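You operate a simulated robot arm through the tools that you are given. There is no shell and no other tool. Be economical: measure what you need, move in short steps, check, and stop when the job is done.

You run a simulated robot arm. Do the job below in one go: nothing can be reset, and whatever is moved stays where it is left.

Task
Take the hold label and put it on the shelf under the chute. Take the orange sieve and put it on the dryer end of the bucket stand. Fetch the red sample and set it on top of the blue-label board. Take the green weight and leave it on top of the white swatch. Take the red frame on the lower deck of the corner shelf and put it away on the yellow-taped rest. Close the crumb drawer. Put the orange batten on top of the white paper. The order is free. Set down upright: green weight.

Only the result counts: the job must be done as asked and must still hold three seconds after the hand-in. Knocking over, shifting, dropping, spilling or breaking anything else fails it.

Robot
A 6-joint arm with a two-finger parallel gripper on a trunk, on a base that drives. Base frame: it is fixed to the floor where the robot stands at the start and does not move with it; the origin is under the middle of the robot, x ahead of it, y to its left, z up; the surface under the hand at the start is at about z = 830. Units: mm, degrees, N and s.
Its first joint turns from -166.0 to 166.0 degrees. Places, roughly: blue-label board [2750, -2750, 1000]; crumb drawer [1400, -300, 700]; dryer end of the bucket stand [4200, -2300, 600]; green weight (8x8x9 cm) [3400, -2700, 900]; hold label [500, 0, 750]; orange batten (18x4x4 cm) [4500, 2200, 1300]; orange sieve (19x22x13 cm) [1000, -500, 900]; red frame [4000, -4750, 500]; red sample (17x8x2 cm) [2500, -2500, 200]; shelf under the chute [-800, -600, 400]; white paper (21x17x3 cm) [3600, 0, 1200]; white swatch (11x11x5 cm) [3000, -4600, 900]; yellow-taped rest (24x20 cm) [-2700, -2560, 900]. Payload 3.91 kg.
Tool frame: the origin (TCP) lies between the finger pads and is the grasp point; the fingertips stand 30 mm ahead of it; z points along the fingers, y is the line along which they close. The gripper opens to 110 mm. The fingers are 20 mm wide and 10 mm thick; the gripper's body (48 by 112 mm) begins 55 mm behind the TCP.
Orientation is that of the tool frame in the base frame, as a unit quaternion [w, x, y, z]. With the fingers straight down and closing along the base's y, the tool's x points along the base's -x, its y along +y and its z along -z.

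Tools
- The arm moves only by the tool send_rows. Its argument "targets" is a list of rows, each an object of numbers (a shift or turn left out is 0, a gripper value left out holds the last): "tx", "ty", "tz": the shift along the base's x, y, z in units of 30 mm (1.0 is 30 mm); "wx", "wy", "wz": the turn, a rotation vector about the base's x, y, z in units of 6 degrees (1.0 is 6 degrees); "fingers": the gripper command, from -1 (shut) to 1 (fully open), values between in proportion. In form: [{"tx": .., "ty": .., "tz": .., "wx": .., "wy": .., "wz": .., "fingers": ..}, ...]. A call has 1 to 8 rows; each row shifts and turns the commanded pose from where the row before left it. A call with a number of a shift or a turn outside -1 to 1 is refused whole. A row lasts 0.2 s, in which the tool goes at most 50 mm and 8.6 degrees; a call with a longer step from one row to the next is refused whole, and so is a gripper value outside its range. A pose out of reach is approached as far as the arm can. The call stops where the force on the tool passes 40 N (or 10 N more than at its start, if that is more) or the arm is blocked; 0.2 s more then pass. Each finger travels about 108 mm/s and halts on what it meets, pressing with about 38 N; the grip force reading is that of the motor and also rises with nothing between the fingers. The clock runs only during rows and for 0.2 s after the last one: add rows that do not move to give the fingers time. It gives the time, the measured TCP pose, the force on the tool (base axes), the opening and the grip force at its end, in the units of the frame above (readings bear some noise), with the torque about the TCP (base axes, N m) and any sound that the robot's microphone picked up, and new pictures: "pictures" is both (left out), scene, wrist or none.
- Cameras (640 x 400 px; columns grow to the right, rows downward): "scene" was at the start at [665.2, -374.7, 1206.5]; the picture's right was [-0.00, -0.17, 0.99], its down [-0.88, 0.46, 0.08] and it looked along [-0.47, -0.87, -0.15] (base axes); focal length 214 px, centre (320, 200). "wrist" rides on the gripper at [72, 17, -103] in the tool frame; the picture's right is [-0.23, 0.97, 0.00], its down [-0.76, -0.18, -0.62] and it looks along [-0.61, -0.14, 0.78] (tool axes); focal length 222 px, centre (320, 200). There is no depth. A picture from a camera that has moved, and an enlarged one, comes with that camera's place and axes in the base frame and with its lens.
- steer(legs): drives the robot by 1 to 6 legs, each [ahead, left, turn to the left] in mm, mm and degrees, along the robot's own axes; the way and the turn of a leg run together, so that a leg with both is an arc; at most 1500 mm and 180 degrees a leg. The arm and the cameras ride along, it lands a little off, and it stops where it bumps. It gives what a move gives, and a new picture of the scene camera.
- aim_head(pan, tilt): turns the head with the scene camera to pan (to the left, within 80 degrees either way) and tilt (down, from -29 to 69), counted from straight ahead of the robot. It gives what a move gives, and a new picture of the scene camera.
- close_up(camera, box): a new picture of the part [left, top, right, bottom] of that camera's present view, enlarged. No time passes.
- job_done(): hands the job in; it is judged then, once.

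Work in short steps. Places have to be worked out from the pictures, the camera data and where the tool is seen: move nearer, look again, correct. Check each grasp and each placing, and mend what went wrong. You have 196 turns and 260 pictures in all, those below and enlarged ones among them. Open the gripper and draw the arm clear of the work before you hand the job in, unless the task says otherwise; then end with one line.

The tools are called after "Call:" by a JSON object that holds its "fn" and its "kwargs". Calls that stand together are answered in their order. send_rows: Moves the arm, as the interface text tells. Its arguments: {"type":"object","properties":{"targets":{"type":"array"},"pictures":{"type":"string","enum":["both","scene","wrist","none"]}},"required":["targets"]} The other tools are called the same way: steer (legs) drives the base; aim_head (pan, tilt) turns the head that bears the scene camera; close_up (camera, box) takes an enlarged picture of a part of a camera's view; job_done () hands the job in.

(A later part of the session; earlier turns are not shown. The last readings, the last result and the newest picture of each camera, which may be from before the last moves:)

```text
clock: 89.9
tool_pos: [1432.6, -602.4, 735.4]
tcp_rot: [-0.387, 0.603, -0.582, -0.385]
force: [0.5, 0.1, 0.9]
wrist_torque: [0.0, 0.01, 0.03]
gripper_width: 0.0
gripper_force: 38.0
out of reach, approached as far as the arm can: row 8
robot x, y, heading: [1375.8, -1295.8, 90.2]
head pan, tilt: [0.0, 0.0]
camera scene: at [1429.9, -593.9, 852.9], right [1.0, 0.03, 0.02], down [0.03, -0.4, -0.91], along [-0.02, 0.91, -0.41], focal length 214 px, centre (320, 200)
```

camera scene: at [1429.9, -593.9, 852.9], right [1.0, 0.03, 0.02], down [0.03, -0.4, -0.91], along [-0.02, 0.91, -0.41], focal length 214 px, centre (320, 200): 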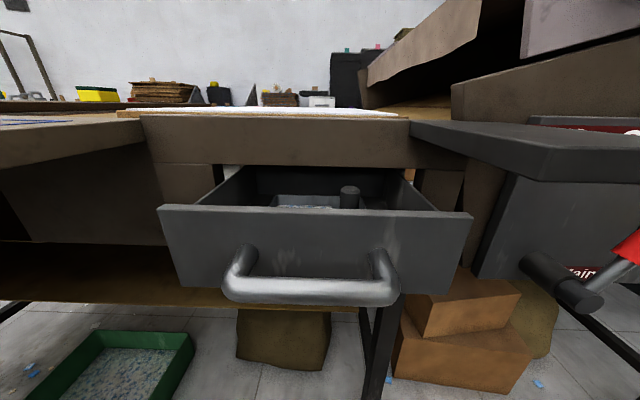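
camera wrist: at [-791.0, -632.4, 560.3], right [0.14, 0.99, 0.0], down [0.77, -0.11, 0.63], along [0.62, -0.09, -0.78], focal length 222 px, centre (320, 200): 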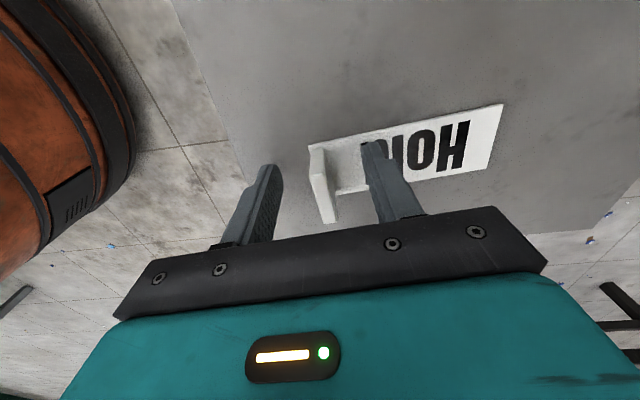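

The drawer front spans z 617–754 at y ≈ −390, centred x ≈ 1425, with my tip aligned above the handle. I push along +y.

Call:
{"fn": "send_rows", "kwargs": {"targets": [{"ty": 1}, {"ty": 1}, {"ty": 1}, {"ty": 1}, {"ty": 1}, {"ty": 0.8}, {"ty": 0.6}, {"ty": 0.6}], "pictures": "scene"}}

```text
clock: 91.7
tool_pos: [1439.4, -392.8, 737.9]
tcp_rot: [-0.386, 0.603, -0.582, -0.385]
force: [3.5, -0.9, 11.1]
wrist_torque: [0.25, -0.07, -0.13]
gripper_width: 0.0
gripper_force: 37.4
out of reach, approached as far as the arm can: row 2
robot x, y, heading: [1380.8, -1296.1, 90.1]
head pan, tilt: [0.0, 0.0]
camera scene: at [1436.0, -384.4, 854.3], right [1.0, 0.02, 0.02], down [0.03, -0.4, -0.91], along [-0.02, 0.91, -0.4], focal length 214 px, centre (320, 200)
```

scene: 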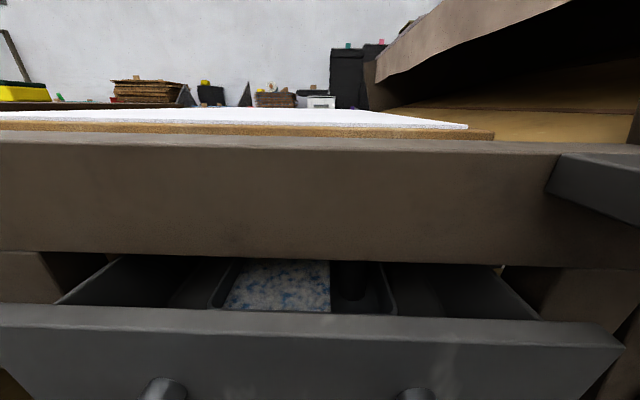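

Contact has begun. I keep pushing and watch.

Call:
{"fn": "send_rows", "kwargs": {"targets": [{"ty": 0.7}, {"ty": 0.7}, {"ty": 0.7}, {"ty": 0.7}], "pictures": "both"}}

```text
clock: 92.6
tool_pos: [1436.8, -328.2, 735.3]
tcp_rot: [-0.386, 0.604, -0.582, -0.384]
force: [-0.8, -27.2, 11.8]
wrist_torque: [0.3, -0.05, -0.02]
gripper_width: 0.0
gripper_force: 38.2
robot x, y, heading: [1376.2, -1294.7, 90.2]
head pan, tilt: [0.0, 0.0]
stopped in row 4: the force on the tool passed its limit at 138 N (the readings are from after the stop); the commanded pose is now the measured one
camera scene: at [1433.6, -320.2, 852.5], right [1.0, 0.02, 0.02], down [0.03, -0.41, -0.91], along [-0.01, 0.91, -0.41], focal length 214 px, centre (320, 200)
camera wrist: at [1422.0, -452.4, 711.0], right [-0.98, 0.07, 0.19], down [0.16, -0.25, 0.95], along [0.12, 0.96, 0.24], focal length 222 px, centre (320, 200)
```

scene: 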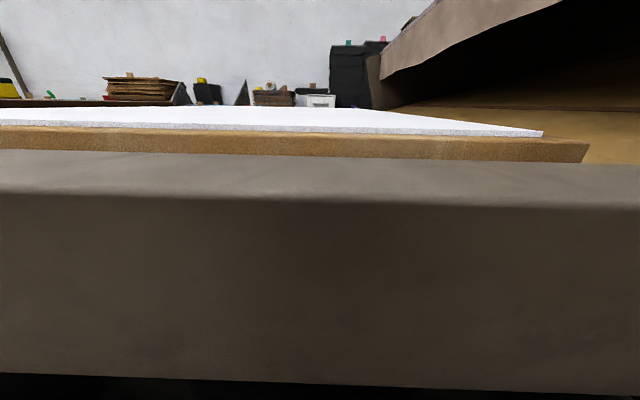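
wrist: 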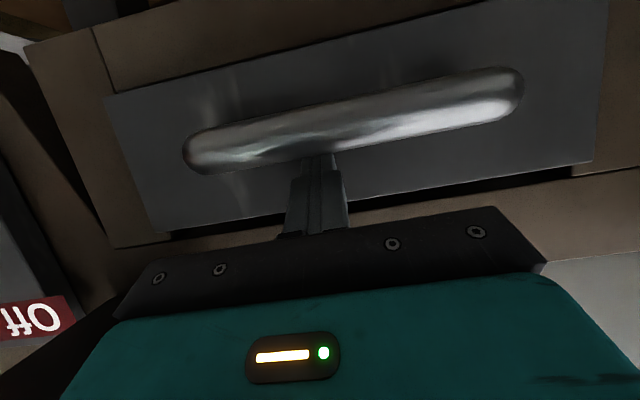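

The drawer looks flush now. I back off and verify.

Call:
{"fn": "send_rows", "kwargs": {"targets": [{"ty": -1}, {"ty": -1}, {"ty": -1}, {"ty": -1}, {"ty": -1}, {"ty": -1}, {"ty": -1, "tz": 0.5}, {"ty": -1, "tz": 1}], "pictures": "scene"}}

```text
clock: 94.4
tool_pos: [1436.9, -569.1, 776.8]
tcp_rot: [-0.385, 0.604, -0.584, -0.382]
force: [-0.5, 0.5, -0.8]
wrist_torque: [0.0, -0.02, 0.03]
gripper_width: 0.0
gripper_force: 38.2
robot x, y, heading: [1381.2, -1292.3, 89.8]
head pan, tilt: [0.0, 0.0]
camera scene: at [1433.6, -559.6, 894.2], right [1.0, 0.02, 0.02], down [0.03, -0.41, -0.91], along [-0.01, 0.91, -0.41], focal length 214 px, centre (320, 200)
```

scene: 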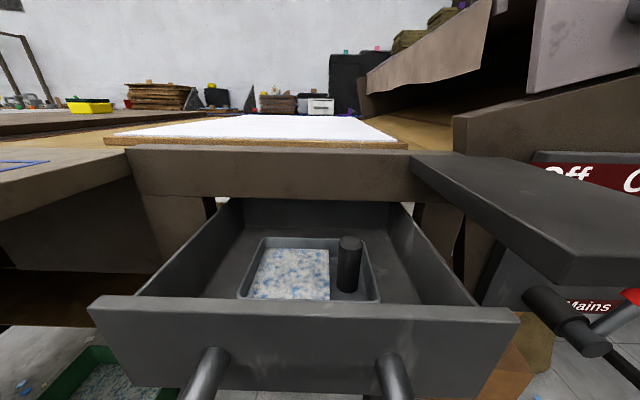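

The fingers hooked the handle and pulled the drawer out again. I lift clear to see it before pushing differently.

Call:
{"fn": "send_rows", "kwargs": {"targets": [{"tz": 1}, {"tz": 1}, {"ty": -1}], "pictures": "scene"}}

```text
clock: 95.2
tool_pos: [1437.5, -597.0, 837.1]
tcp_rot: [-0.385, 0.604, -0.583, -0.383]
force: [-0.2, 0.5, -1.4]
wrist_torque: [-0.03, 0.0, -0.05]
gripper_width: 0.0
gripper_force: 38.0
robot x, y, heading: [1375.9, -1292.0, 89.8]
head pan, tilt: [0.0, 0.0]
camera scene: at [1434.9, -588.6, 954.8], right [1.0, 0.02, 0.02], down [0.03, -0.41, -0.91], along [-0.01, 0.91, -0.41], focal length 214 px, centre (320, 200)
```

scene: 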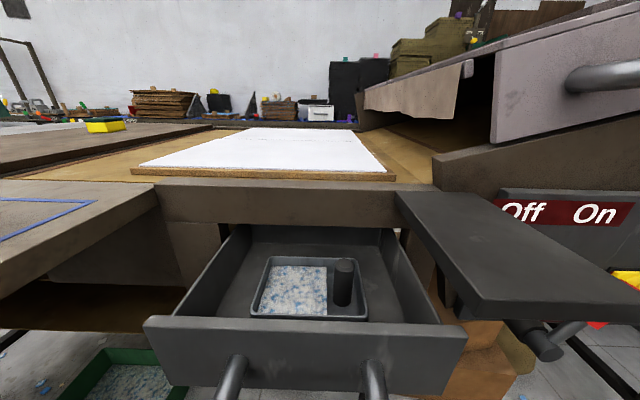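

I will push again slightly higher (TCP z 748), just above the bar, and lift straight up before retreating.

Call:
{"fn": "send_rows", "kwargs": {"targets": [{"tz": -1}, {"tz": -1}, {"tz": -0.95, "ty": 0.5}, {"ty": 1}, {"ty": 1}, {"ty": 1}, {"ty": 1}, {"ty": 1}], "pictures": "both"}}

```text
clock: 97.0
tool_pos: [1436.1, -432.7, 749.1]
tcp_rot: [-0.385, 0.604, -0.583, -0.383]
force: [-0.4, -1.0, 0.6]
wrist_torque: [-0.04, -0.01, 0.01]
gripper_width: 0.1
gripper_force: 38.2
robot x, y, heading: [1374.7, -1295.1, 89.9]
head pan, tilt: [0.0, 0.0]
camera scene: at [1433.1, -423.5, 866.5], right [1.0, 0.02, 0.02], down [0.03, -0.41, -0.91], along [-0.01, 0.91, -0.41], focal length 214 px, centre (320, 200)
camera wrist: at [1421.5, -555.9, 725.3], right [-0.98, 0.07, 0.19], down [0.17, -0.25, 0.95], along [0.11, 0.97, 0.24], focal length 222 px, centre (320, 200)
```

scene: 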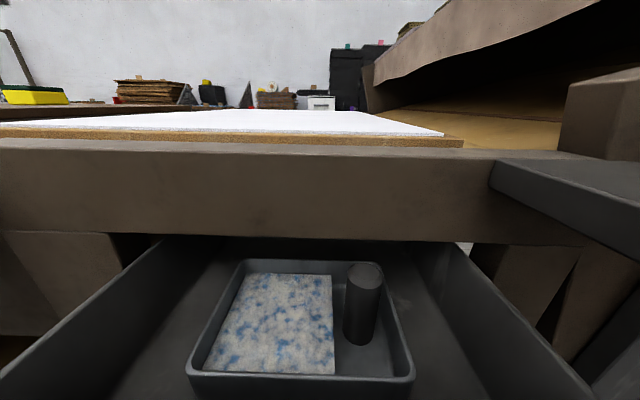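
wrist: 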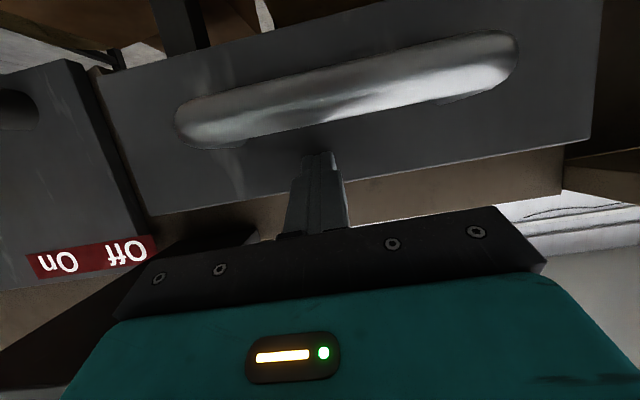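

The tips are above the bar against the panel. I keep pushing.

Call:
{"fn": "send_rows", "kwargs": {"targets": [{"ty": 0.8}, {"ty": 0.8}, {"ty": 0.8}, {"ty": 0.6}, {"ty": 0.5}, {"ty": 0.5}], "pictures": "wrist"}}

```text
clock: 98.2
tool_pos: [1435.6, -330.0, 750.1]
tcp_rot: [-0.385, 0.604, -0.584, -0.382]
force: [-0.1, -22.0, 11.1]
wrist_torque: [0.27, 0.02, -0.04]
gripper_width: 0.1
gripper_force: 37.3
robot x, y, heading: [1377.6, -1297.9, 89.6]
head pan, tilt: [0.0, 0.0]
stopped in row 6: the force on the tool passed its limit at 76 N (the readings are from after the stop); the commanded pose is now the measured one
camera wrist: at [1420.7, -452.5, 726.8], right [-0.98, 0.07, 0.19], down [0.17, -0.25, 0.95], along [0.12, 0.97, 0.23], focal length 222 px, centre (320, 200)
```

wrist: 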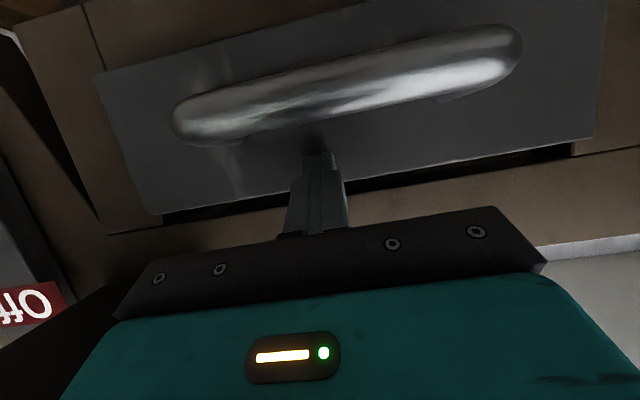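

Closed and flush. I lift straight up first, then retreat.

Call:
{"fn": "send_rows", "kwargs": {"targets": [{"ty": -0.1, "tz": 0.5}, {"tz": 1}, {"tz": 1}, {"ty": -1, "tz": 1}, {"ty": -1, "tz": 1}, {"ty": -1, "tz": 1}, {"ty": -1, "tz": 1}, {"ty": -1, "tz": 1}], "pictures": "none"}}

Call:
{"fn": "send_rows", "kwargs": {"targets": [{"ty": -1, "tz": 1, "wx": -1}, {"ty": -1, "tz": 1, "wx": -1}, {"tz": 1, "wx": -1}, {"tz": 1, "wx": -1}], "pictures": "scene"}}

```text
clock: 100.0
tool_pos: [1436.1, -481.2, 974.0]
tcp_rot: [-0.383, 0.605, -0.584, -0.382]
force: [-0.5, 0.7, -1.4]
wrist_torque: [-0.02, 0.01, -0.02]
gripper_width: 0.2
gripper_force: 38.0
robot x, y, heading: [1377.6, -1295.7, 89.8]
head pan, tilt: [0.0, 0.0]
```

```text
clock: 101.0
tool_pos: [1435.8, -540.5, 1091.7]
tcp_rot: [-0.249, 0.672, -0.651, -0.25]
force: [-0.5, 0.5, -0.9]
wrist_torque: [0.0, -0.02, -0.01]
gripper_width: 0.2
gripper_force: 37.4
robot x, y, heading: [1376.8, -1295.9, 90.0]
head pan, tilt: [0.0, 0.0]
camera scene: at [1432.3, -484.5, 1195.9], right [1.0, 0.03, 0.01], down [0.03, -0.75, -0.66], along [-0.01, 0.66, -0.75], focal length 214 px, centre (320, 200)
```

scene: 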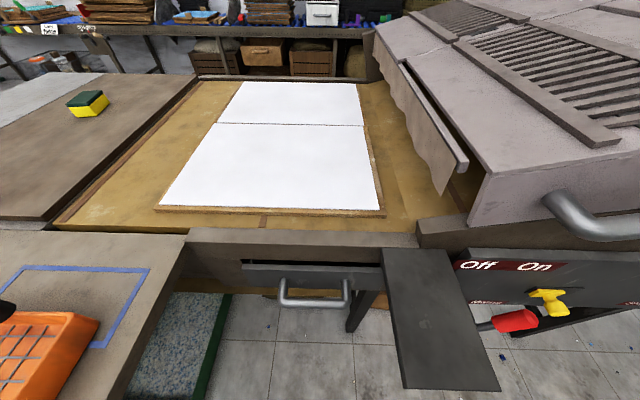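

The drawer is closed. I strafe left to face the sieve.

Call:
{"fn": "steer", "kwargs": {"legs": [[0, 380, 0]]}}

Call:
{"fn": "send_rows", "kwargs": {"targets": [{"ty": -1, "tz": 1, "wx": -1, "fingers": 1}, {"ty": -1, "tz": 1, "wx": -1}, {"ty": -1, "wx": -1}, {"wx": -1}, {"wx": -1}, {"wx": -1}, {"wx": -0.7}], "pictures": "scene"}}

```text
clock: 103.4
tool_pos: [1054.5, -539.6, 1093.6]
tcp_rot: [-0.25, 0.674, -0.648, -0.253]
force: [0.3, -0.2, 0.4]
wrist_torque: [-0.02, 0.02, -0.01]
gripper_width: 0.0
gripper_force: 37.5
robot x, y, heading: [998.8, -1298.0, 90.3]
head pan, tilt: [0.0, 0.0]
camera scene: at [1049.9, -484.9, 1195.9], right [1.0, 0.04, 0.01], down [0.03, -0.75, -0.66], along [-0.02, 0.66, -0.75], focal length 214 px, centre (320, 200)
```

scene: 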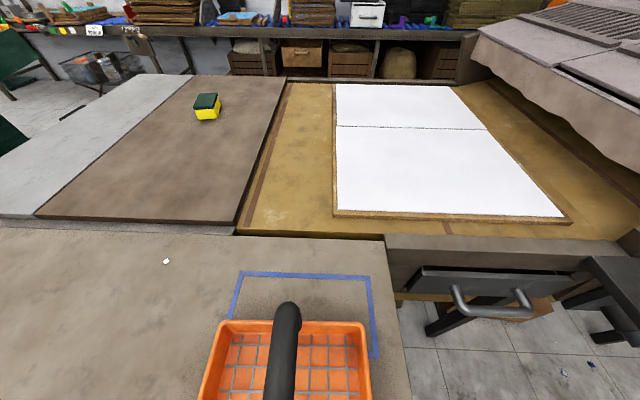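

```text
clock: 105.0
tool_pos: [1053.8, -629.8, 1153.0]
tcp_rot: [-0.002, 0.719, -0.695, -0.015]
force: [-0.8, -0.3, 1.3]
wrist_torque: [0.03, 0.03, 0.02]
gripper_width: 110.1
gripper_force: 0.1
robot x, y, heading: [1002.7, -1299.0, 90.3]
head pan, tilt: [0.0, 0.0]
camera scene: at [1050.6, -521.3, 1195.9], right [1.0, 0.03, -0.02], down [0.03, -1.0, -0.02], along [-0.02, 0.02, -1.0], focal length 214 px, centre (320, 200)
```

scene: 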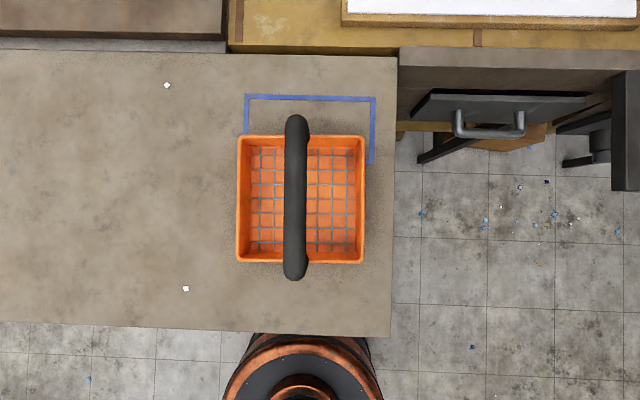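

The sieve handle runs along y at about (1018, −513), top about z 970, 26 mm thick. I move over it and descend.

Call:
{"fn": "send_rows", "kwargs": {"targets": [{"tx": -0.4, "ty": 1}, {"tx": -0.4, "ty": 1, "wx": -0.1}, {"tx": -0.4, "ty": 1, "wy": -0.2}, {"ty": 0.9, "tz": -0.5}, {"tz": -1}, {"tz": -1}, {"tz": -1}, {"tz": -1}], "pictures": "wrist"}}

```text
clock: 106.8
tool_pos: [1018.1, -514.3, 1016.8]
tcp_rot: [-0.005, 0.719, -0.695, -0.004]
force: [0.2, -0.1, 0.0]
wrist_torque: [0.02, -0.01, -0.02]
gripper_width: 109.9
gripper_force: 0.0
robot x, y, heading: [1000.9, -1294.7, 90.5]
head pan, tilt: [0.0, 0.0]
camera wrist: at [1001.9, -587.7, 1119.8], right [-0.98, 0.19, 0.0], down [0.15, 0.76, 0.63], along [0.12, 0.62, -0.77], focal length 222 px, centre (320, 200)
```

wrist: 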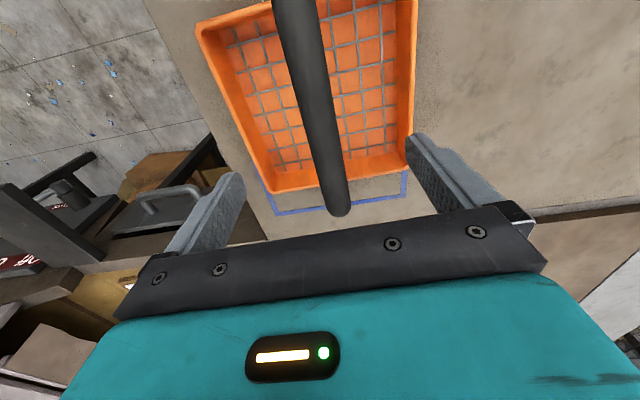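

The handle lies between the fingers. I go down 60 mm and close.

Call:
{"fn": "send_rows", "kwargs": {"targets": [{"tz": -1}, {"tz": -1}, {"fingers": -1}, {}, {}, {}], "pictures": "wrist"}}

```text
clock: 108.2
tool_pos: [1018.5, -512.6, 957.6]
tcp_rot: [-0.005, 0.719, -0.695, -0.004]
force: [-1.1, 0.0, 0.3]
wrist_torque: [0.05, 0.01, -0.11]
gripper_width: 27.5
gripper_force: 38.4
robot x, y, heading: [1002.2, -1296.6, 90.3]
head pan, tilt: [0.0, 0.0]
camera wrist: at [1002.2, -586.9, 1059.2], right [-0.98, 0.19, 0.0], down [0.15, 0.76, 0.63], along [0.12, 0.62, -0.77], focal length 222 px, centre (320, 200)
```

wrist: 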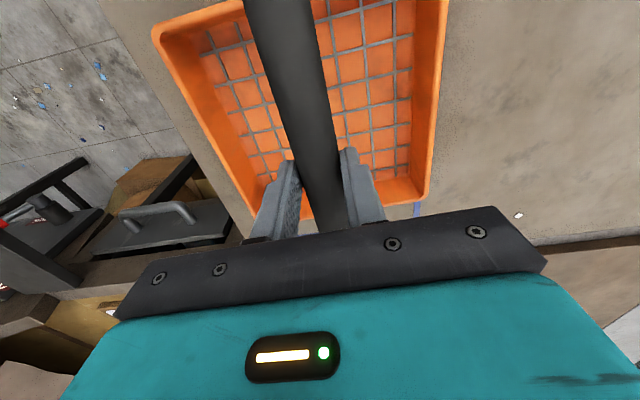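

Gripped (27.5 mm). I lift and check.

Call:
{"fn": "send_rows", "kwargs": {"targets": [{"tz": 0.4}, {"tz": 0.7}, {"tz": 1}, {"tz": 1}, {"tz": 1}, {"tz": 1}, {"tz": 1}, {}], "pictures": "both"}}

```text
clock: 110.0
tool_pos: [1017.3, -514.2, 1142.1]
tcp_rot: [-0.006, 0.719, -0.695, -0.004]
force: [0.1, 1.3, -2.8]
wrist_torque: [0.01, 0.0, -0.01]
gripper_width: 27.4
gripper_force: 38.1
robot x, y, heading: [999.5, -1295.2, 90.4]
head pan, tilt: [0.0, 0.0]
camera scene: at [1013.4, -404.3, 1183.3], right [1.0, 0.03, 0.0], down [0.03, -1.0, -0.01], along [0.0, 0.01, -1.0], focal length 214 px, centre (320, 200)
camera wrist: at [1001.9, -587.5, 1243.9], right [-0.98, 0.19, 0.0], down [0.15, 0.76, 0.63], along [0.12, 0.62, -0.77], focal length 222 px, centre (320, 200)
```

scene: 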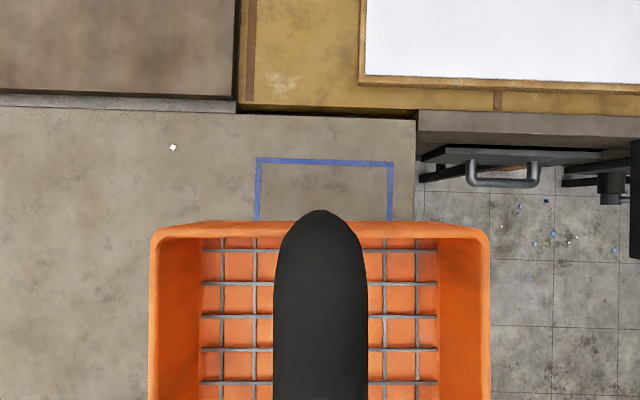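
wrist: 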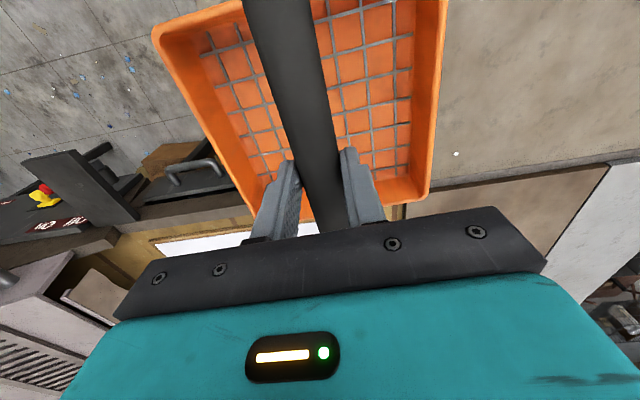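

Sieve in hand. I turn to face +x along the aisle and look ahead.

Call:
{"fn": "steer", "kwargs": {"legs": [[0, 0, -90], [900, 0, 0]]}}

Call:
{"fn": "aim_head", "kwargs": {"pan": 0, "tilt": -29}}

```text
clock: 118.5
tool_pos: [2665.1, -1345.9, 1141.2]
tcp_rot: [0.006, -0.005, 1.0, -0.001]
force: [-0.5, -0.6, -3.9]
wrist_torque: [-0.01, -0.03, 0.0]
gripper_width: 27.2
gripper_force: 38.1
robot x, y, heading: [1883.7, -1310.3, -0.8]
head pan, tilt: [0.0, 0.0]
camera scene: at [2774.4, -1344.4, 1183.2], right [0.01, -1.0, 0.0], down [-1.0, -0.01, -0.01], along [0.01, 0.0, -1.0], focal length 214 px, centre (320, 200)
```

scene: 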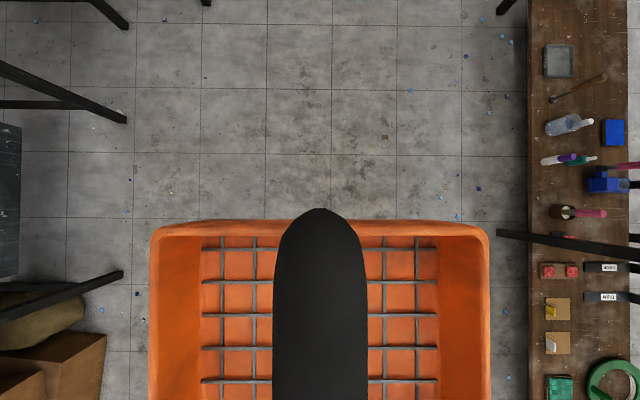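

```text
clock: 119.5
tool_pos: [2665.8, -1345.6, 1141.6]
tcp_rot: [0.006, -0.005, 1.0, -0.002]
force: [0.1, -0.6, -2.6]
wrist_torque: [-0.01, 0.02, -0.04]
gripper_width: 27.0
gripper_force: 38.1
robot x, y, heading: [1887.0, -1315.1, -0.9]
head pan, tilt: [0.0, -28.6]
camera scene: at [2814.2, -1343.9, 1206.6], right [0.01, -1.0, 0.0], down [-0.87, -0.01, -0.49], along [0.49, 0.0, -0.87], focal length 214 px, centre (320, 200)
```

scene: 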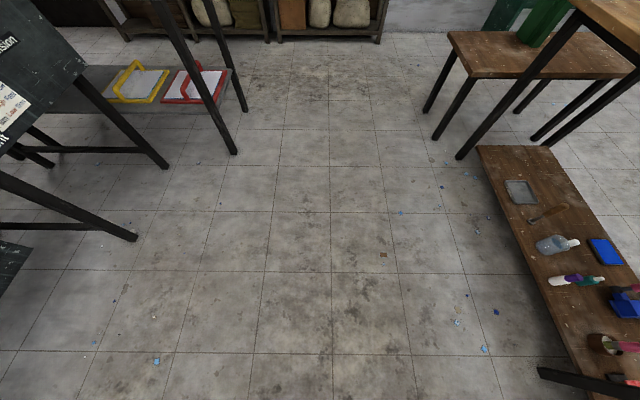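

I see the bucket stand ahead right (wood top, near (4000, −2400)). I drive on 1300 mm along the free aisle and look right.

Call:
{"fn": "steer", "kwargs": {"legs": [[1300, 0, 0]]}}

Call:
{"fn": "aim_head", "kwargs": {"pan": -60, "tilt": -20}}

```text
clock: 126.0
tool_pos: [3969.3, -1386.2, 1141.5]
tcp_rot: [0.005, 0.001, 1.0, -0.002]
force: [-0.4, 0.6, -3.6]
wrist_torque: [0.0, -0.01, 0.01]
gripper_width: 27.1
gripper_force: 37.9
robot x, y, heading: [3192.4, -1344.2, -1.6]
head pan, tilt: [0.0, -28.6]
camera scene: at [4117.9, -1386.4, 1206.7], right [0.0, -1.0, 0.0], down [-0.87, 0.0, -0.49], along [0.49, 0.0, -0.87], focal length 214 px, centre (320, 200)
```

scene: 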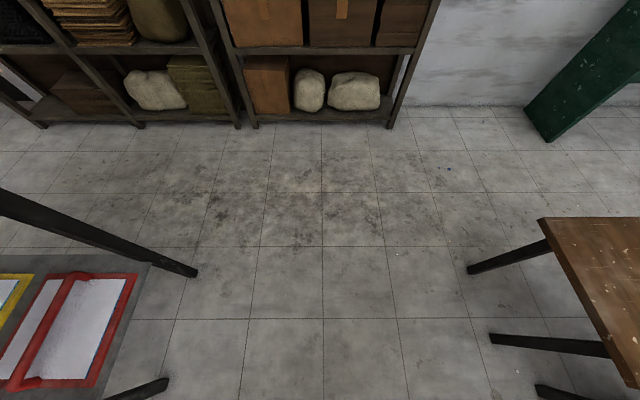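

```text
clock: 127.3
tool_pos: [3969.6, -1385.8, 1141.8]
tcp_rot: [0.007, 0.001, 1.0, -0.002]
force: [-0.1, -0.8, -3.3]
wrist_torque: [0.01, 0.01, 0.01]
gripper_width: 27.3
gripper_force: 37.7
robot x, y, heading: [3186.2, -1340.2, -1.5]
head pan, tilt: [-60.0, -20.0]
camera scene: at [4106.4, -1452.1, 1235.6], right [-0.01, -0.5, 0.87], down [-0.94, -0.29, -0.18], along [0.34, -0.82, -0.46], focal length 214 px, centre (320, 200)
```

scene: 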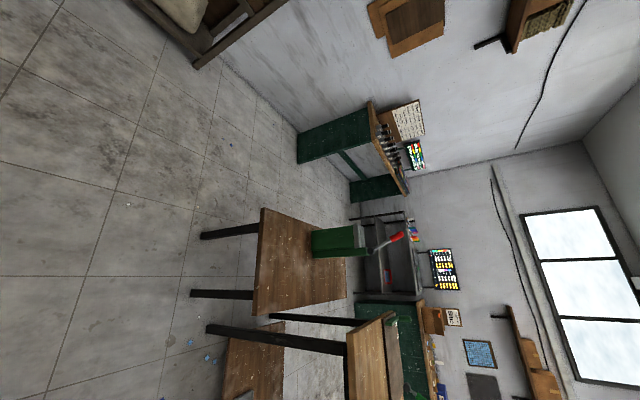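

Call:
{"fn": "close_up", "kwargs": {"camera": "scene", "box": [190, 90, 450, 400]}}

```text
1.29 times, centred on (320, 245) of scene
camera zoom: at [4106.4, -1452.1, 1235.6], right [-0.01, -0.5, 0.87], down [-0.94, -0.29, -0.18], along [0.34, -0.82, -0.46], focal length 277 px, centre (320, 142)
```

zoom: 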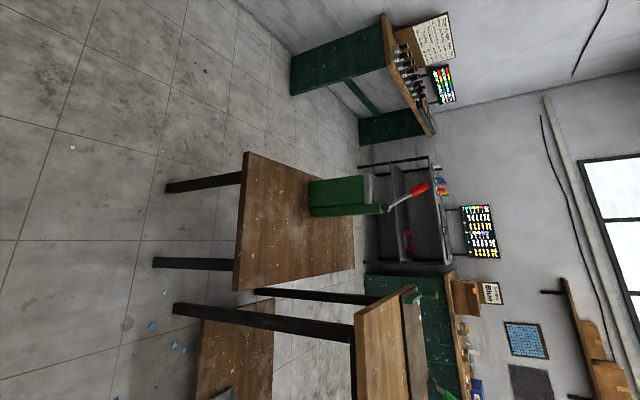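

I move to x ≈ 4200 and turn to face the stand.

Call:
{"fn": "steer", "kwargs": {"legs": [[1000, 0, 0], [0, 0, -88]]}}

Call:
{"fn": "aim_head", "kwargs": {"pan": 0, "tilt": -29}}

```text
clock: 136.3
tool_pos: [4199.9, -2145.8, 1141.7]
tcp_rot: [0.003, 0.69, 0.724, -0.006]
force: [0.0, 0.9, -2.9]
wrist_torque: [0.01, 0.01, 0.03]
gripper_width: 27.4
gripper_force: 37.9
robot x, y, heading: [4203.8, -1359.0, -88.8]
head pan, tilt: [-60.0, -20.0]
camera scene: at [4140.6, -2285.9, 1235.7], right [-0.5, -0.01, 0.87], down [-0.34, 0.92, -0.18], along [-0.8, -0.39, -0.46], focal length 214 px, centre (320, 200)
```

scene: 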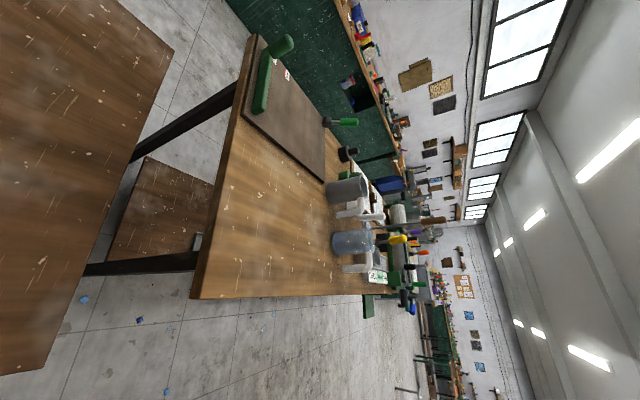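

```text
clock: 137.6
tool_pos: [4200.0, -2145.7, 1141.8]
tcp_rot: [0.003, 0.69, 0.724, -0.006]
force: [0.6, 0.5, -3.6]
wrist_torque: [0.05, -0.01, 0.01]
gripper_width: 27.3
gripper_force: 38.0
robot x, y, heading: [4208.8, -1365.7, -88.8]
head pan, tilt: [0.0, -28.6]
camera scene: at [4206.8, -2293.9, 1206.6], right [-1.0, -0.05, 0.0], down [-0.04, 0.87, -0.49], along [0.02, -0.49, -0.87], focal length 214 px, centre (320, 200)
```

scene: 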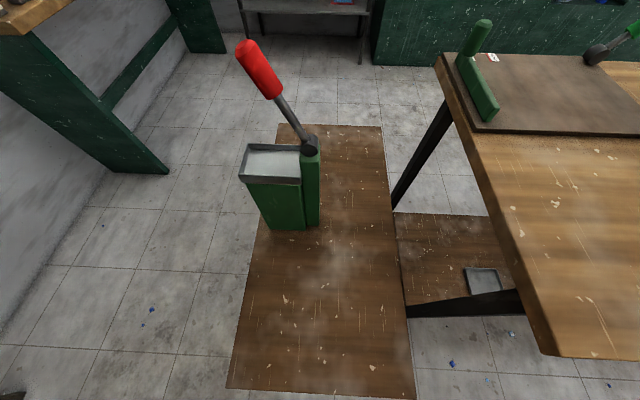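

The stand top is at z ≈ 525, x 3966–4427, near edge y ≈ −2140, with a lever box at y −2570. The near end matches the given place. I drive 200 mm closer and lower the sieve.

Call:
{"fn": "steer", "kwargs": {"legs": [[190, 0, 0]]}}

Call:
{"fn": "send_rows", "kwargs": {"targets": [{"tz": -1}, {"tz": -1}, {"tz": -1}, {"tz": -1}, {"tz": -1}, {"tz": -1}, {"tz": -1}, {"tz": -1}], "pictures": "both"}}

```text
clock: 139.2
tool_pos: [4200.9, -2337.2, 1141.2]
tcp_rot: [0.003, 0.691, 0.723, -0.005]
force: [-0.7, 0.4, -3.4]
wrist_torque: [0.02, 0.0, -0.02]
gripper_width: 27.4
gripper_force: 38.3
robot x, y, heading: [4210.9, -1557.3, -88.9]
head pan, tilt: [0.0, -28.6]
camera scene: at [4207.5, -2486.4, 1206.6], right [-1.0, -0.04, 0.0], down [-0.04, 0.87, -0.49], along [0.02, -0.49, -0.87], focal length 214 px, centre (320, 200)
```

scene: 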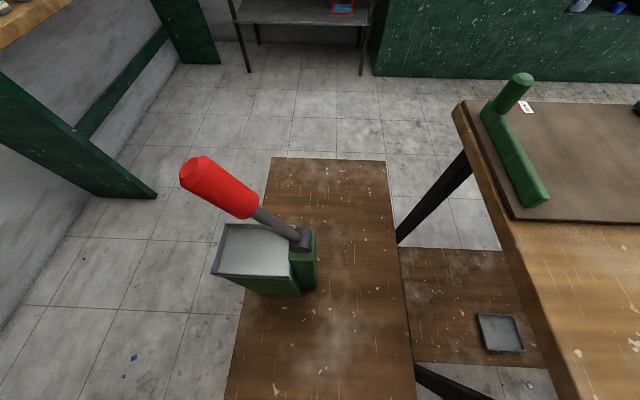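

```text
clock: 141.0
tool_pos: [4200.5, -2336.0, 900.9]
tcp_rot: [0.003, 0.692, 0.722, -0.006]
force: [-0.7, 1.3, -2.7]
wrist_torque: [0.01, 0.0, -0.01]
gripper_width: 27.2
gripper_force: 38.2
robot x, y, heading: [4206.4, -1555.9, -88.8]
head pan, tilt: [0.0, -28.6]
camera scene: at [4206.4, -2485.0, 966.4], right [-1.0, -0.04, 0.0], down [-0.04, 0.87, -0.49], along [0.02, -0.49, -0.87], focal length 214 px, centre (320, 200)
camera wrist: at [4213.1, -2260.9, 1003.2], right [0.98, -0.18, 0.0], down [-0.14, -0.76, 0.63], along [-0.12, -0.62, -0.77], focal length 222 px, centre (320, 200)
```

scene: 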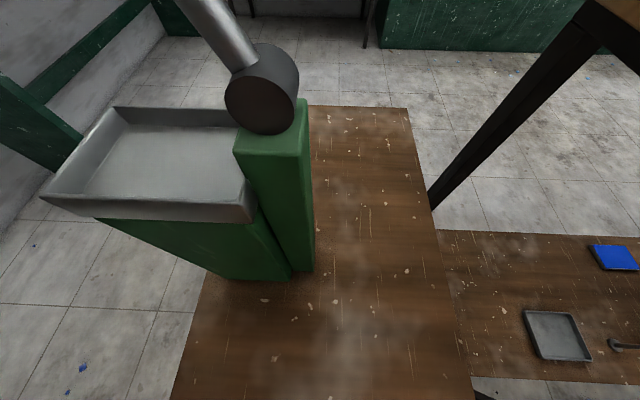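
wrist: 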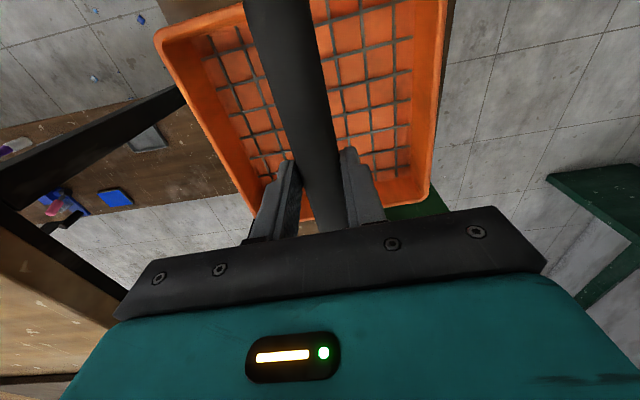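

Clear of the lever box. I continue down until contact.

Call:
{"fn": "send_rows", "kwargs": {"targets": [{"tz": -1, "ty": 0.4}, {"tz": -1}, {"tz": -1}, {"tz": -1}, {"tz": -1}, {"tz": -1}, {"tz": -0.6}, {"tz": -0.5}], "pictures": "wrist"}}

```text
clock: 142.8
tool_pos: [4202.7, -2326.0, 687.7]
tcp_rot: [0.003, 0.692, 0.722, -0.006]
force: [-0.2, 0.5, -3.3]
wrist_torque: [0.0, -0.03, 0.0]
gripper_width: 27.2
gripper_force: 38.2
robot x, y, heading: [4211.8, -1556.5, -88.9]
head pan, tilt: [0.0, -28.6]
camera wrist: at [4215.9, -2251.1, 789.7], right [0.98, -0.18, 0.0], down [-0.14, -0.76, 0.63], along [-0.12, -0.62, -0.77], focal length 222 px, centre (320, 200)
```

wrist: 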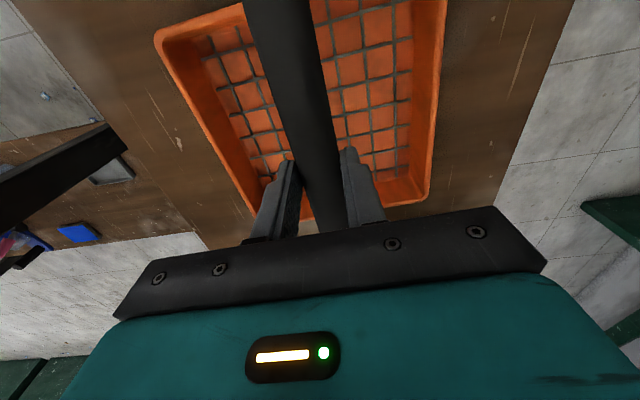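

Call:
{"fn": "send_rows", "kwargs": {"targets": [{"tz": -0.4}, {"tz": -0.3}, {"tz": -0.3}, {"tz": -0.3}, {"tz": -0.3}, {"tz": -0.3}, {"tz": -0.3}], "pictures": "none"}}

```text
clock: 143.3
tool_pos: [4202.4, -2325.8, 677.5]
tcp_rot: [0.006, 0.692, 0.722, -0.008]
force: [0.3, 2.4, 14.7]
wrist_torque: [0.19, 0.04, -0.01]
gripper_width: 27.3
gripper_force: 37.8
robot x, y, heading: [4207.9, -1557.4, -89.0]
head pan, tilt: [0.0, -28.6]
stopped in row 2: the force on the tool passed its limit at 54 N (the readings are from after the stop); the commanded pose is now the measured one
```

Contact at TCP z 677. I release and lift slowly.

Call:
{"fn": "send_rows", "kwargs": {"targets": [{"fingers": 1}, {}, {}, {"tz": 0.5}, {"tz": 1}, {"tz": 1}, {"tz": 1}, {"tz": 1}], "pictures": "wrist"}}

```text
clock: 145.1
tool_pos: [4202.6, -2324.5, 811.1]
tcp_rot: [0.005, 0.691, 0.722, -0.007]
force: [0.4, 0.0, -0.1]
wrist_torque: [0.01, 0.0, -0.01]
gripper_width: 110.2
gripper_force: 0.0
robot x, y, heading: [4208.8, -1558.0, -89.1]
head pan, tilt: [0.0, -28.6]
camera wrist: at [4215.9, -2249.5, 912.9], right [0.98, -0.18, 0.0], down [-0.14, -0.76, 0.64], along [-0.12, -0.63, -0.77], focal length 222 px, centre (320, 200)
```

wrist: 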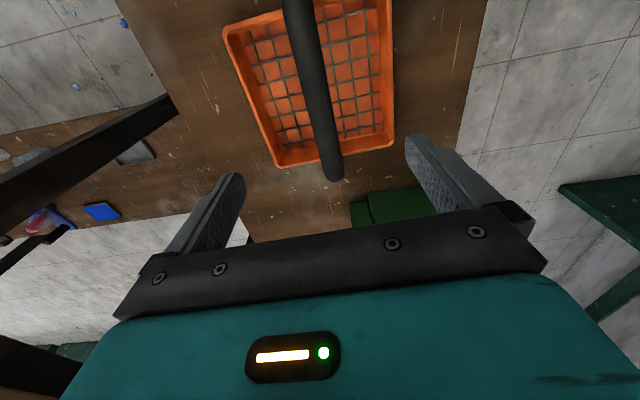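

The sieve stands on the stand. I raise and retract the hand, then strafe toward the green weight near x 3400.

Call:
{"fn": "send_rows", "kwargs": {"targets": [{"tz": 1}, {"tz": 1}, {"tz": 1}, {"tz": 1, "ty": 1}, {"tz": 1, "ty": 1}, {"tz": 1, "ty": 1}, {"tz": 1, "ty": 1}, {"tz": 1, "ty": 1}], "pictures": "none"}}

Call:
{"fn": "send_rows", "kwargs": {"targets": [{"tz": 1, "ty": 1, "wx": -1}, {"tz": 1, "ty": 1, "wx": -1}, {"tz": 1, "ty": 1, "wx": -1}, {"tz": 1, "ty": 1, "wx": -1}, {"wx": -1}, {"wx": -1}, {"wx": -1}], "pictures": "none"}}

Call:
{"fn": "steer", "kwargs": {"legs": [[0, -700, 0]]}}

```text
clock: 146.9
tool_pos: [4202.8, -2178.9, 1052.4]
tcp_rot: [0.004, 0.692, 0.722, -0.006]
force: [-0.4, -1.2, -1.0]
wrist_torque: [0.07, -0.02, 0.05]
gripper_width: 110.0
gripper_force: 0.0
robot x, y, heading: [4207.3, -1553.5, -88.9]
head pan, tilt: [0.0, -28.6]
```

```text
clock: 148.5
tool_pos: [4201.6, -2056.1, 1171.5]
tcp_rot: [0.254, 0.643, 0.672, -0.267]
force: [-0.2, 0.2, 0.1]
wrist_torque: [0.0, -0.02, -0.02]
gripper_width: 110.0
gripper_force: 0.0
robot x, y, heading: [4206.4, -1555.3, -88.9]
head pan, tilt: [0.0, -28.6]
```

```text
clock: 152.4
tool_pos: [3489.4, -2068.3, 1170.1]
tcp_rot: [0.252, 0.644, 0.671, -0.266]
force: [1.0, -0.9, 0.0]
wrist_torque: [-0.01, -0.02, 0.04]
gripper_width: 110.1
gripper_force: 0.1
robot x, y, heading: [3495.2, -1572.4, -88.8]
head pan, tilt: [0.0, -28.6]
camera scene: at [3496.4, -2135.6, 1319.7], right [-1.0, -0.03, 0.03], down [-0.04, 0.31, -0.95], along [0.02, -0.95, -0.31], focal length 214 px, centre (320, 200)
```

scene: 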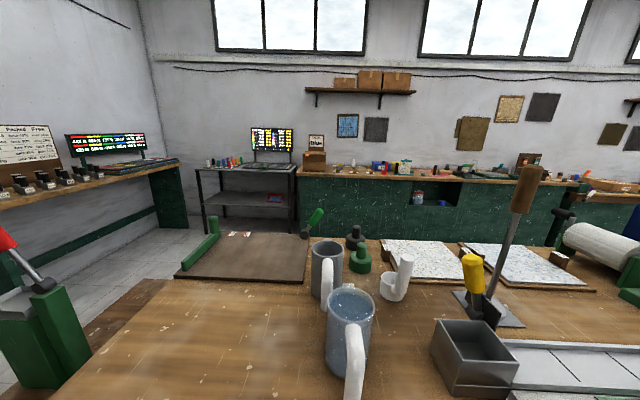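

Call:
{"fn": "close_up", "kwargs": {"camera": "scene", "box": [280, 200, 480, 325]}}

Call:
{"fn": "close_up", "kwargs": {"camera": "scene", "box": [190, 120, 510, 240]}}

```text
3.20 times, centred on (380, 262) of scene
camera zoom: at [3496.4, -2135.6, 1319.7], right [-1.0, -0.03, 0.03], down [-0.04, 0.31, -0.95], along [0.02, -0.95, -0.31], focal length 686 px, centre (128, 0)
```

zoom: 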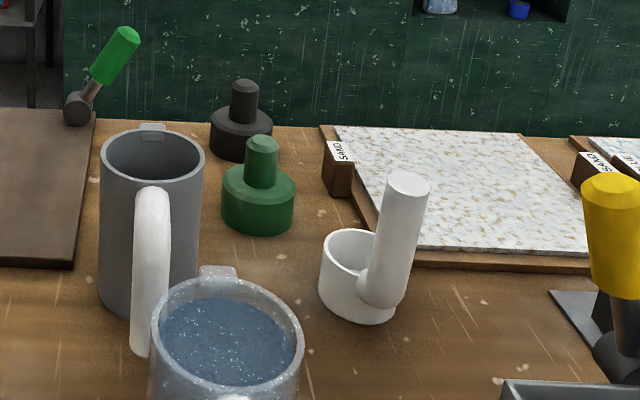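

```text
2.00 times, centred on (350, 180) of scene
camera zoom: at [3496.4, -2135.6, 1319.7], right [-1.0, -0.03, 0.03], down [-0.04, 0.31, -0.95], along [0.02, -0.95, -0.31], focal length 429 px, centre (260, 240)
```

zoom: 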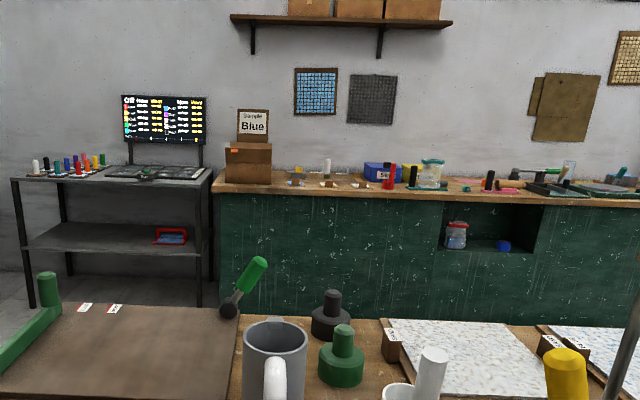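

The green weight (disc with knob) is near (3365, −2760), base z ≈ 864, with a grey mug, water jug and black weight close by. I drive in and take an overhead look.

Call:
{"fn": "steer", "kwargs": {"legs": [[0, -120, -1], [330, 0, 0]]}}

Call:
{"fn": "send_rows", "kwargs": {"targets": [{"tz": 0.7, "wx": 1}, {"tz": 0.7, "wx": 1}, {"wx": 1}, {"wx": 1, "ty": -1}, {"wx": 1, "ty": -1}, {"wx": 1, "ty": -1}, {"wx": 1, "ty": -1}, {"ty": -1}], "pictures": "none"}}

Call:
{"fn": "aim_head", "kwargs": {"pan": 0, "tilt": 0}}

```text
clock: 155.4
tool_pos: [3361.3, -2396.1, 1170.9]
tcp_rot: [0.251, 0.649, 0.666, -0.269]
force: [-0.4, -0.3, -0.4]
wrist_torque: [0.03, 0.02, 0.0]
gripper_width: 110.2
gripper_force: 0.1
robot x, y, heading: [3378.1, -1894.4, -90.0]
head pan, tilt: [0.0, -28.6]
camera scene: at [3367.1, -2463.2, 1319.7], right [-1.0, -0.01, 0.03], down [-0.03, 0.31, -0.95], along [0.0, -0.95, -0.31], focal length 214 px, centre (320, 200)
```

scene: 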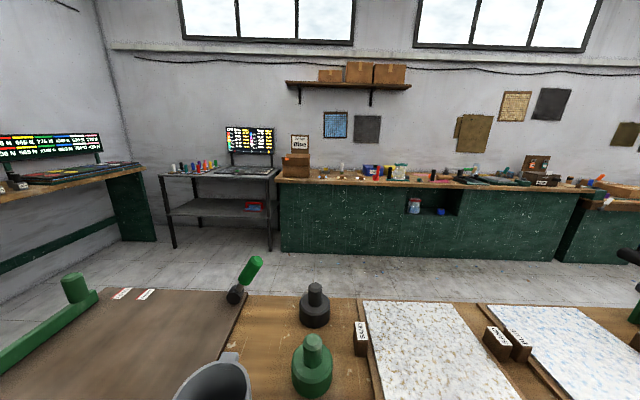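

```text
clock: 157.2
tool_pos: [3362.5, -2545.3, 1213.2]
tcp_rot: [0.002, 0.695, 0.718, -0.011]
force: [0.0, 1.2, 1.4]
wrist_torque: [-0.1, 0.0, 0.01]
gripper_width: 110.1
gripper_force: 0.1
robot x, y, heading: [3380.4, -1896.9, -90.0]
head pan, tilt: [0.0, -28.6]
```

```text
clock: 158.2
tool_pos: [3362.3, -2544.7, 1212.3]
tcp_rot: [0.001, 0.696, 0.718, -0.011]
force: [0.4, -0.3, 0.1]
wrist_torque: [-0.02, 0.01, 0.0]
gripper_width: 109.9
gripper_force: 0.1
robot x, y, heading: [3379.4, -1897.9, -89.8]
head pan, tilt: [0.0, 0.0]
camera scene: at [3365.7, -2654.7, 1254.9], right [-1.0, -0.03, 0.01], down [-0.03, 1.0, -0.02], along [-0.01, -0.02, -1.0], focal length 214 px, centre (320, 200)
```

scene: 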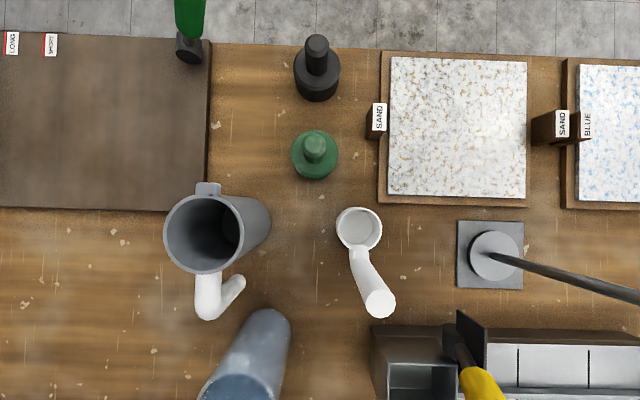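

Overhead view: green weight centred at about (3369, −2732). I yaw the hand −90° so its camera bulk avoids the black weight and mug, narrow the fingers, and move over it.

Call:
{"fn": "send_rows", "kwargs": {"targets": [{"ty": -0.8, "wz": -1, "fingers": 0.3}, {"ty": -0.8, "wz": -1}, {"ty": -0.8, "wz": -1}, {"ty": -0.8, "wz": -1}, {"ty": -0.8, "wz": -1}, {"ty": -0.8, "wz": -1}, {"ty": -0.8, "wz": -1}, {"ty": -0.65, "tx": 0.23, "wz": -1}], "pictures": "none"}}

Call:
{"fn": "send_rows", "kwargs": {"targets": [{"wz": -1}, {"wz": -1}, {"wz": -1}, {"wz": -1}, {"wz": -1}, {"wz": -1}, {"wz": -1, "tz": -1}, {"tz": -1}], "pictures": "both"}}

```text
clock: 160.0
tool_pos: [3369.3, -2733.1, 1212.0]
tcp_rot: [-0.003, 0.928, 0.372, -0.011]
force: [-0.8, 0.4, 0.9]
wrist_torque: [-0.02, -0.01, 0.01]
gripper_width: 71.6
gripper_force: 0.1
robot x, y, heading: [3379.3, -1898.1, -90.1]
head pan, tilt: [0.0, 0.0]
```

```text
clock: 161.8
tool_pos: [3369.6, -2732.8, 1151.4]
tcp_rot: [-0.008, 1.0, 0.016, -0.008]
force: [-0.2, -0.1, 1.1]
wrist_torque: [0.01, 0.0, 0.01]
gripper_width: 71.6
gripper_force: 0.0
robot x, y, heading: [3381.2, -1896.1, -89.8]
head pan, tilt: [0.0, 0.0]
camera scene: at [3260.0, -2736.1, 1193.7], right [-0.03, 1.0, 0.02], down [1.0, 0.03, -0.02], along [-0.02, 0.01, -1.0], focal length 214 px, centre (320, 200)
camera wrist: at [3443.4, -2747.8, 1253.1], right [-0.2, -0.98, -0.01], down [-0.76, 0.14, 0.64], along [-0.62, 0.13, -0.77], focal length 222 px, centre (320, 200)
```

scene: 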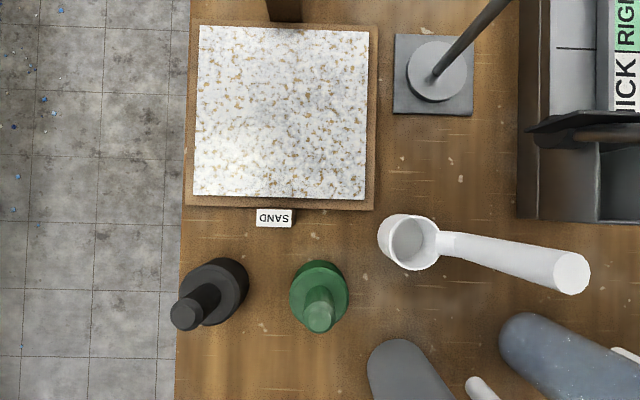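
wrist: 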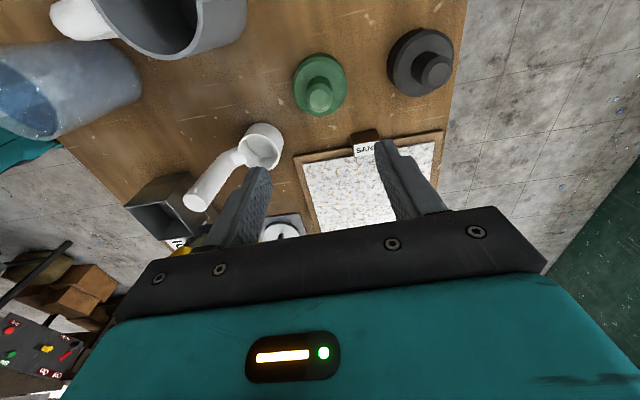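

I refine x by a few mm and descend to z ≈ 1000 for a check.

Call:
{"fn": "send_rows", "kwargs": {"targets": [{"tx": 0.1, "ty": -0.05, "tz": -1}, {"tz": -1}, {"tz": -1}, {"tz": -1}, {"tz": -1}], "pictures": "wrist"}}

Call:
{"fn": "close_up", "kwargs": {"camera": "wrist", "box": [220, 80, 440, 240]}}

```text
clock: 163.0
tool_pos: [3374.9, -2735.1, 1004.1]
tcp_rot: [-0.007, 1.0, 0.015, -0.009]
force: [0.2, 0.7, -0.1]
wrist_torque: [-0.02, -0.02, -0.01]
gripper_width: 71.6
gripper_force: 0.0
robot x, y, heading: [3378.9, -1897.1, -89.8]
head pan, tilt: [0.0, 0.0]
camera wrist: at [3448.0, -2750.6, 1105.7], right [-0.2, -0.98, -0.01], down [-0.76, 0.15, 0.64], along [-0.63, 0.13, -0.77], focal length 222 px, centre (320, 200)
```

wrist: 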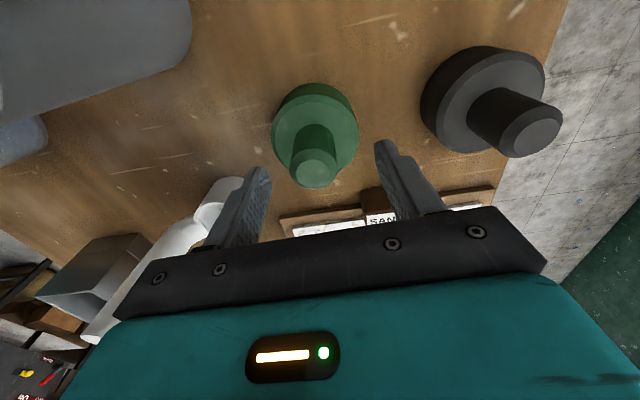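

```text
2.50 times, centred on (330, 160) of wrist
camera zoom: at [3448.0, -2750.6, 1105.7], right [-0.2, -0.98, -0.01], down [-0.76, 0.15, 0.64], along [-0.63, 0.13, -0.77], focal length 555 px, centre (295, 300)
```

zoom: 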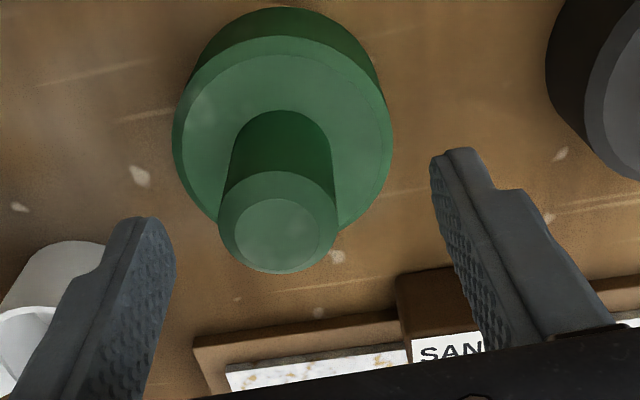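

Triangulation puts the knob top at (3372, −2732, 978). I descend to z 971 and close.

Call:
{"fn": "send_rows", "kwargs": {"targets": [{"tx": -0.1, "ty": 0.1, "tz": -0.6}, {"tz": -0.5}, {"fingers": -1}, {}, {}, {}], "pictures": "wrist"}}

```text
clock: 164.4
tool_pos: [3370.3, -2732.7, 970.7]
tcp_rot: [-0.007, 1.0, 0.016, -0.009]
force: [0.4, -5.6, 8.0]
wrist_torque: [-0.89, -0.08, -0.02]
gripper_width: 31.5
gripper_force: 37.7
robot x, y, heading: [3380.5, -1894.9, -90.0]
head pan, tilt: [0.0, 0.0]
camera wrist: at [3443.9, -2747.1, 1072.3], right [-0.2, -0.98, -0.01], down [-0.76, 0.14, 0.64], along [-0.63, 0.13, -0.77], focal length 222 px, centre (320, 200)
```

wrist: 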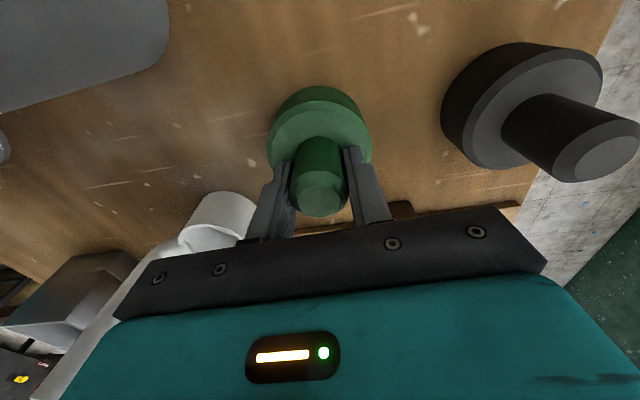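

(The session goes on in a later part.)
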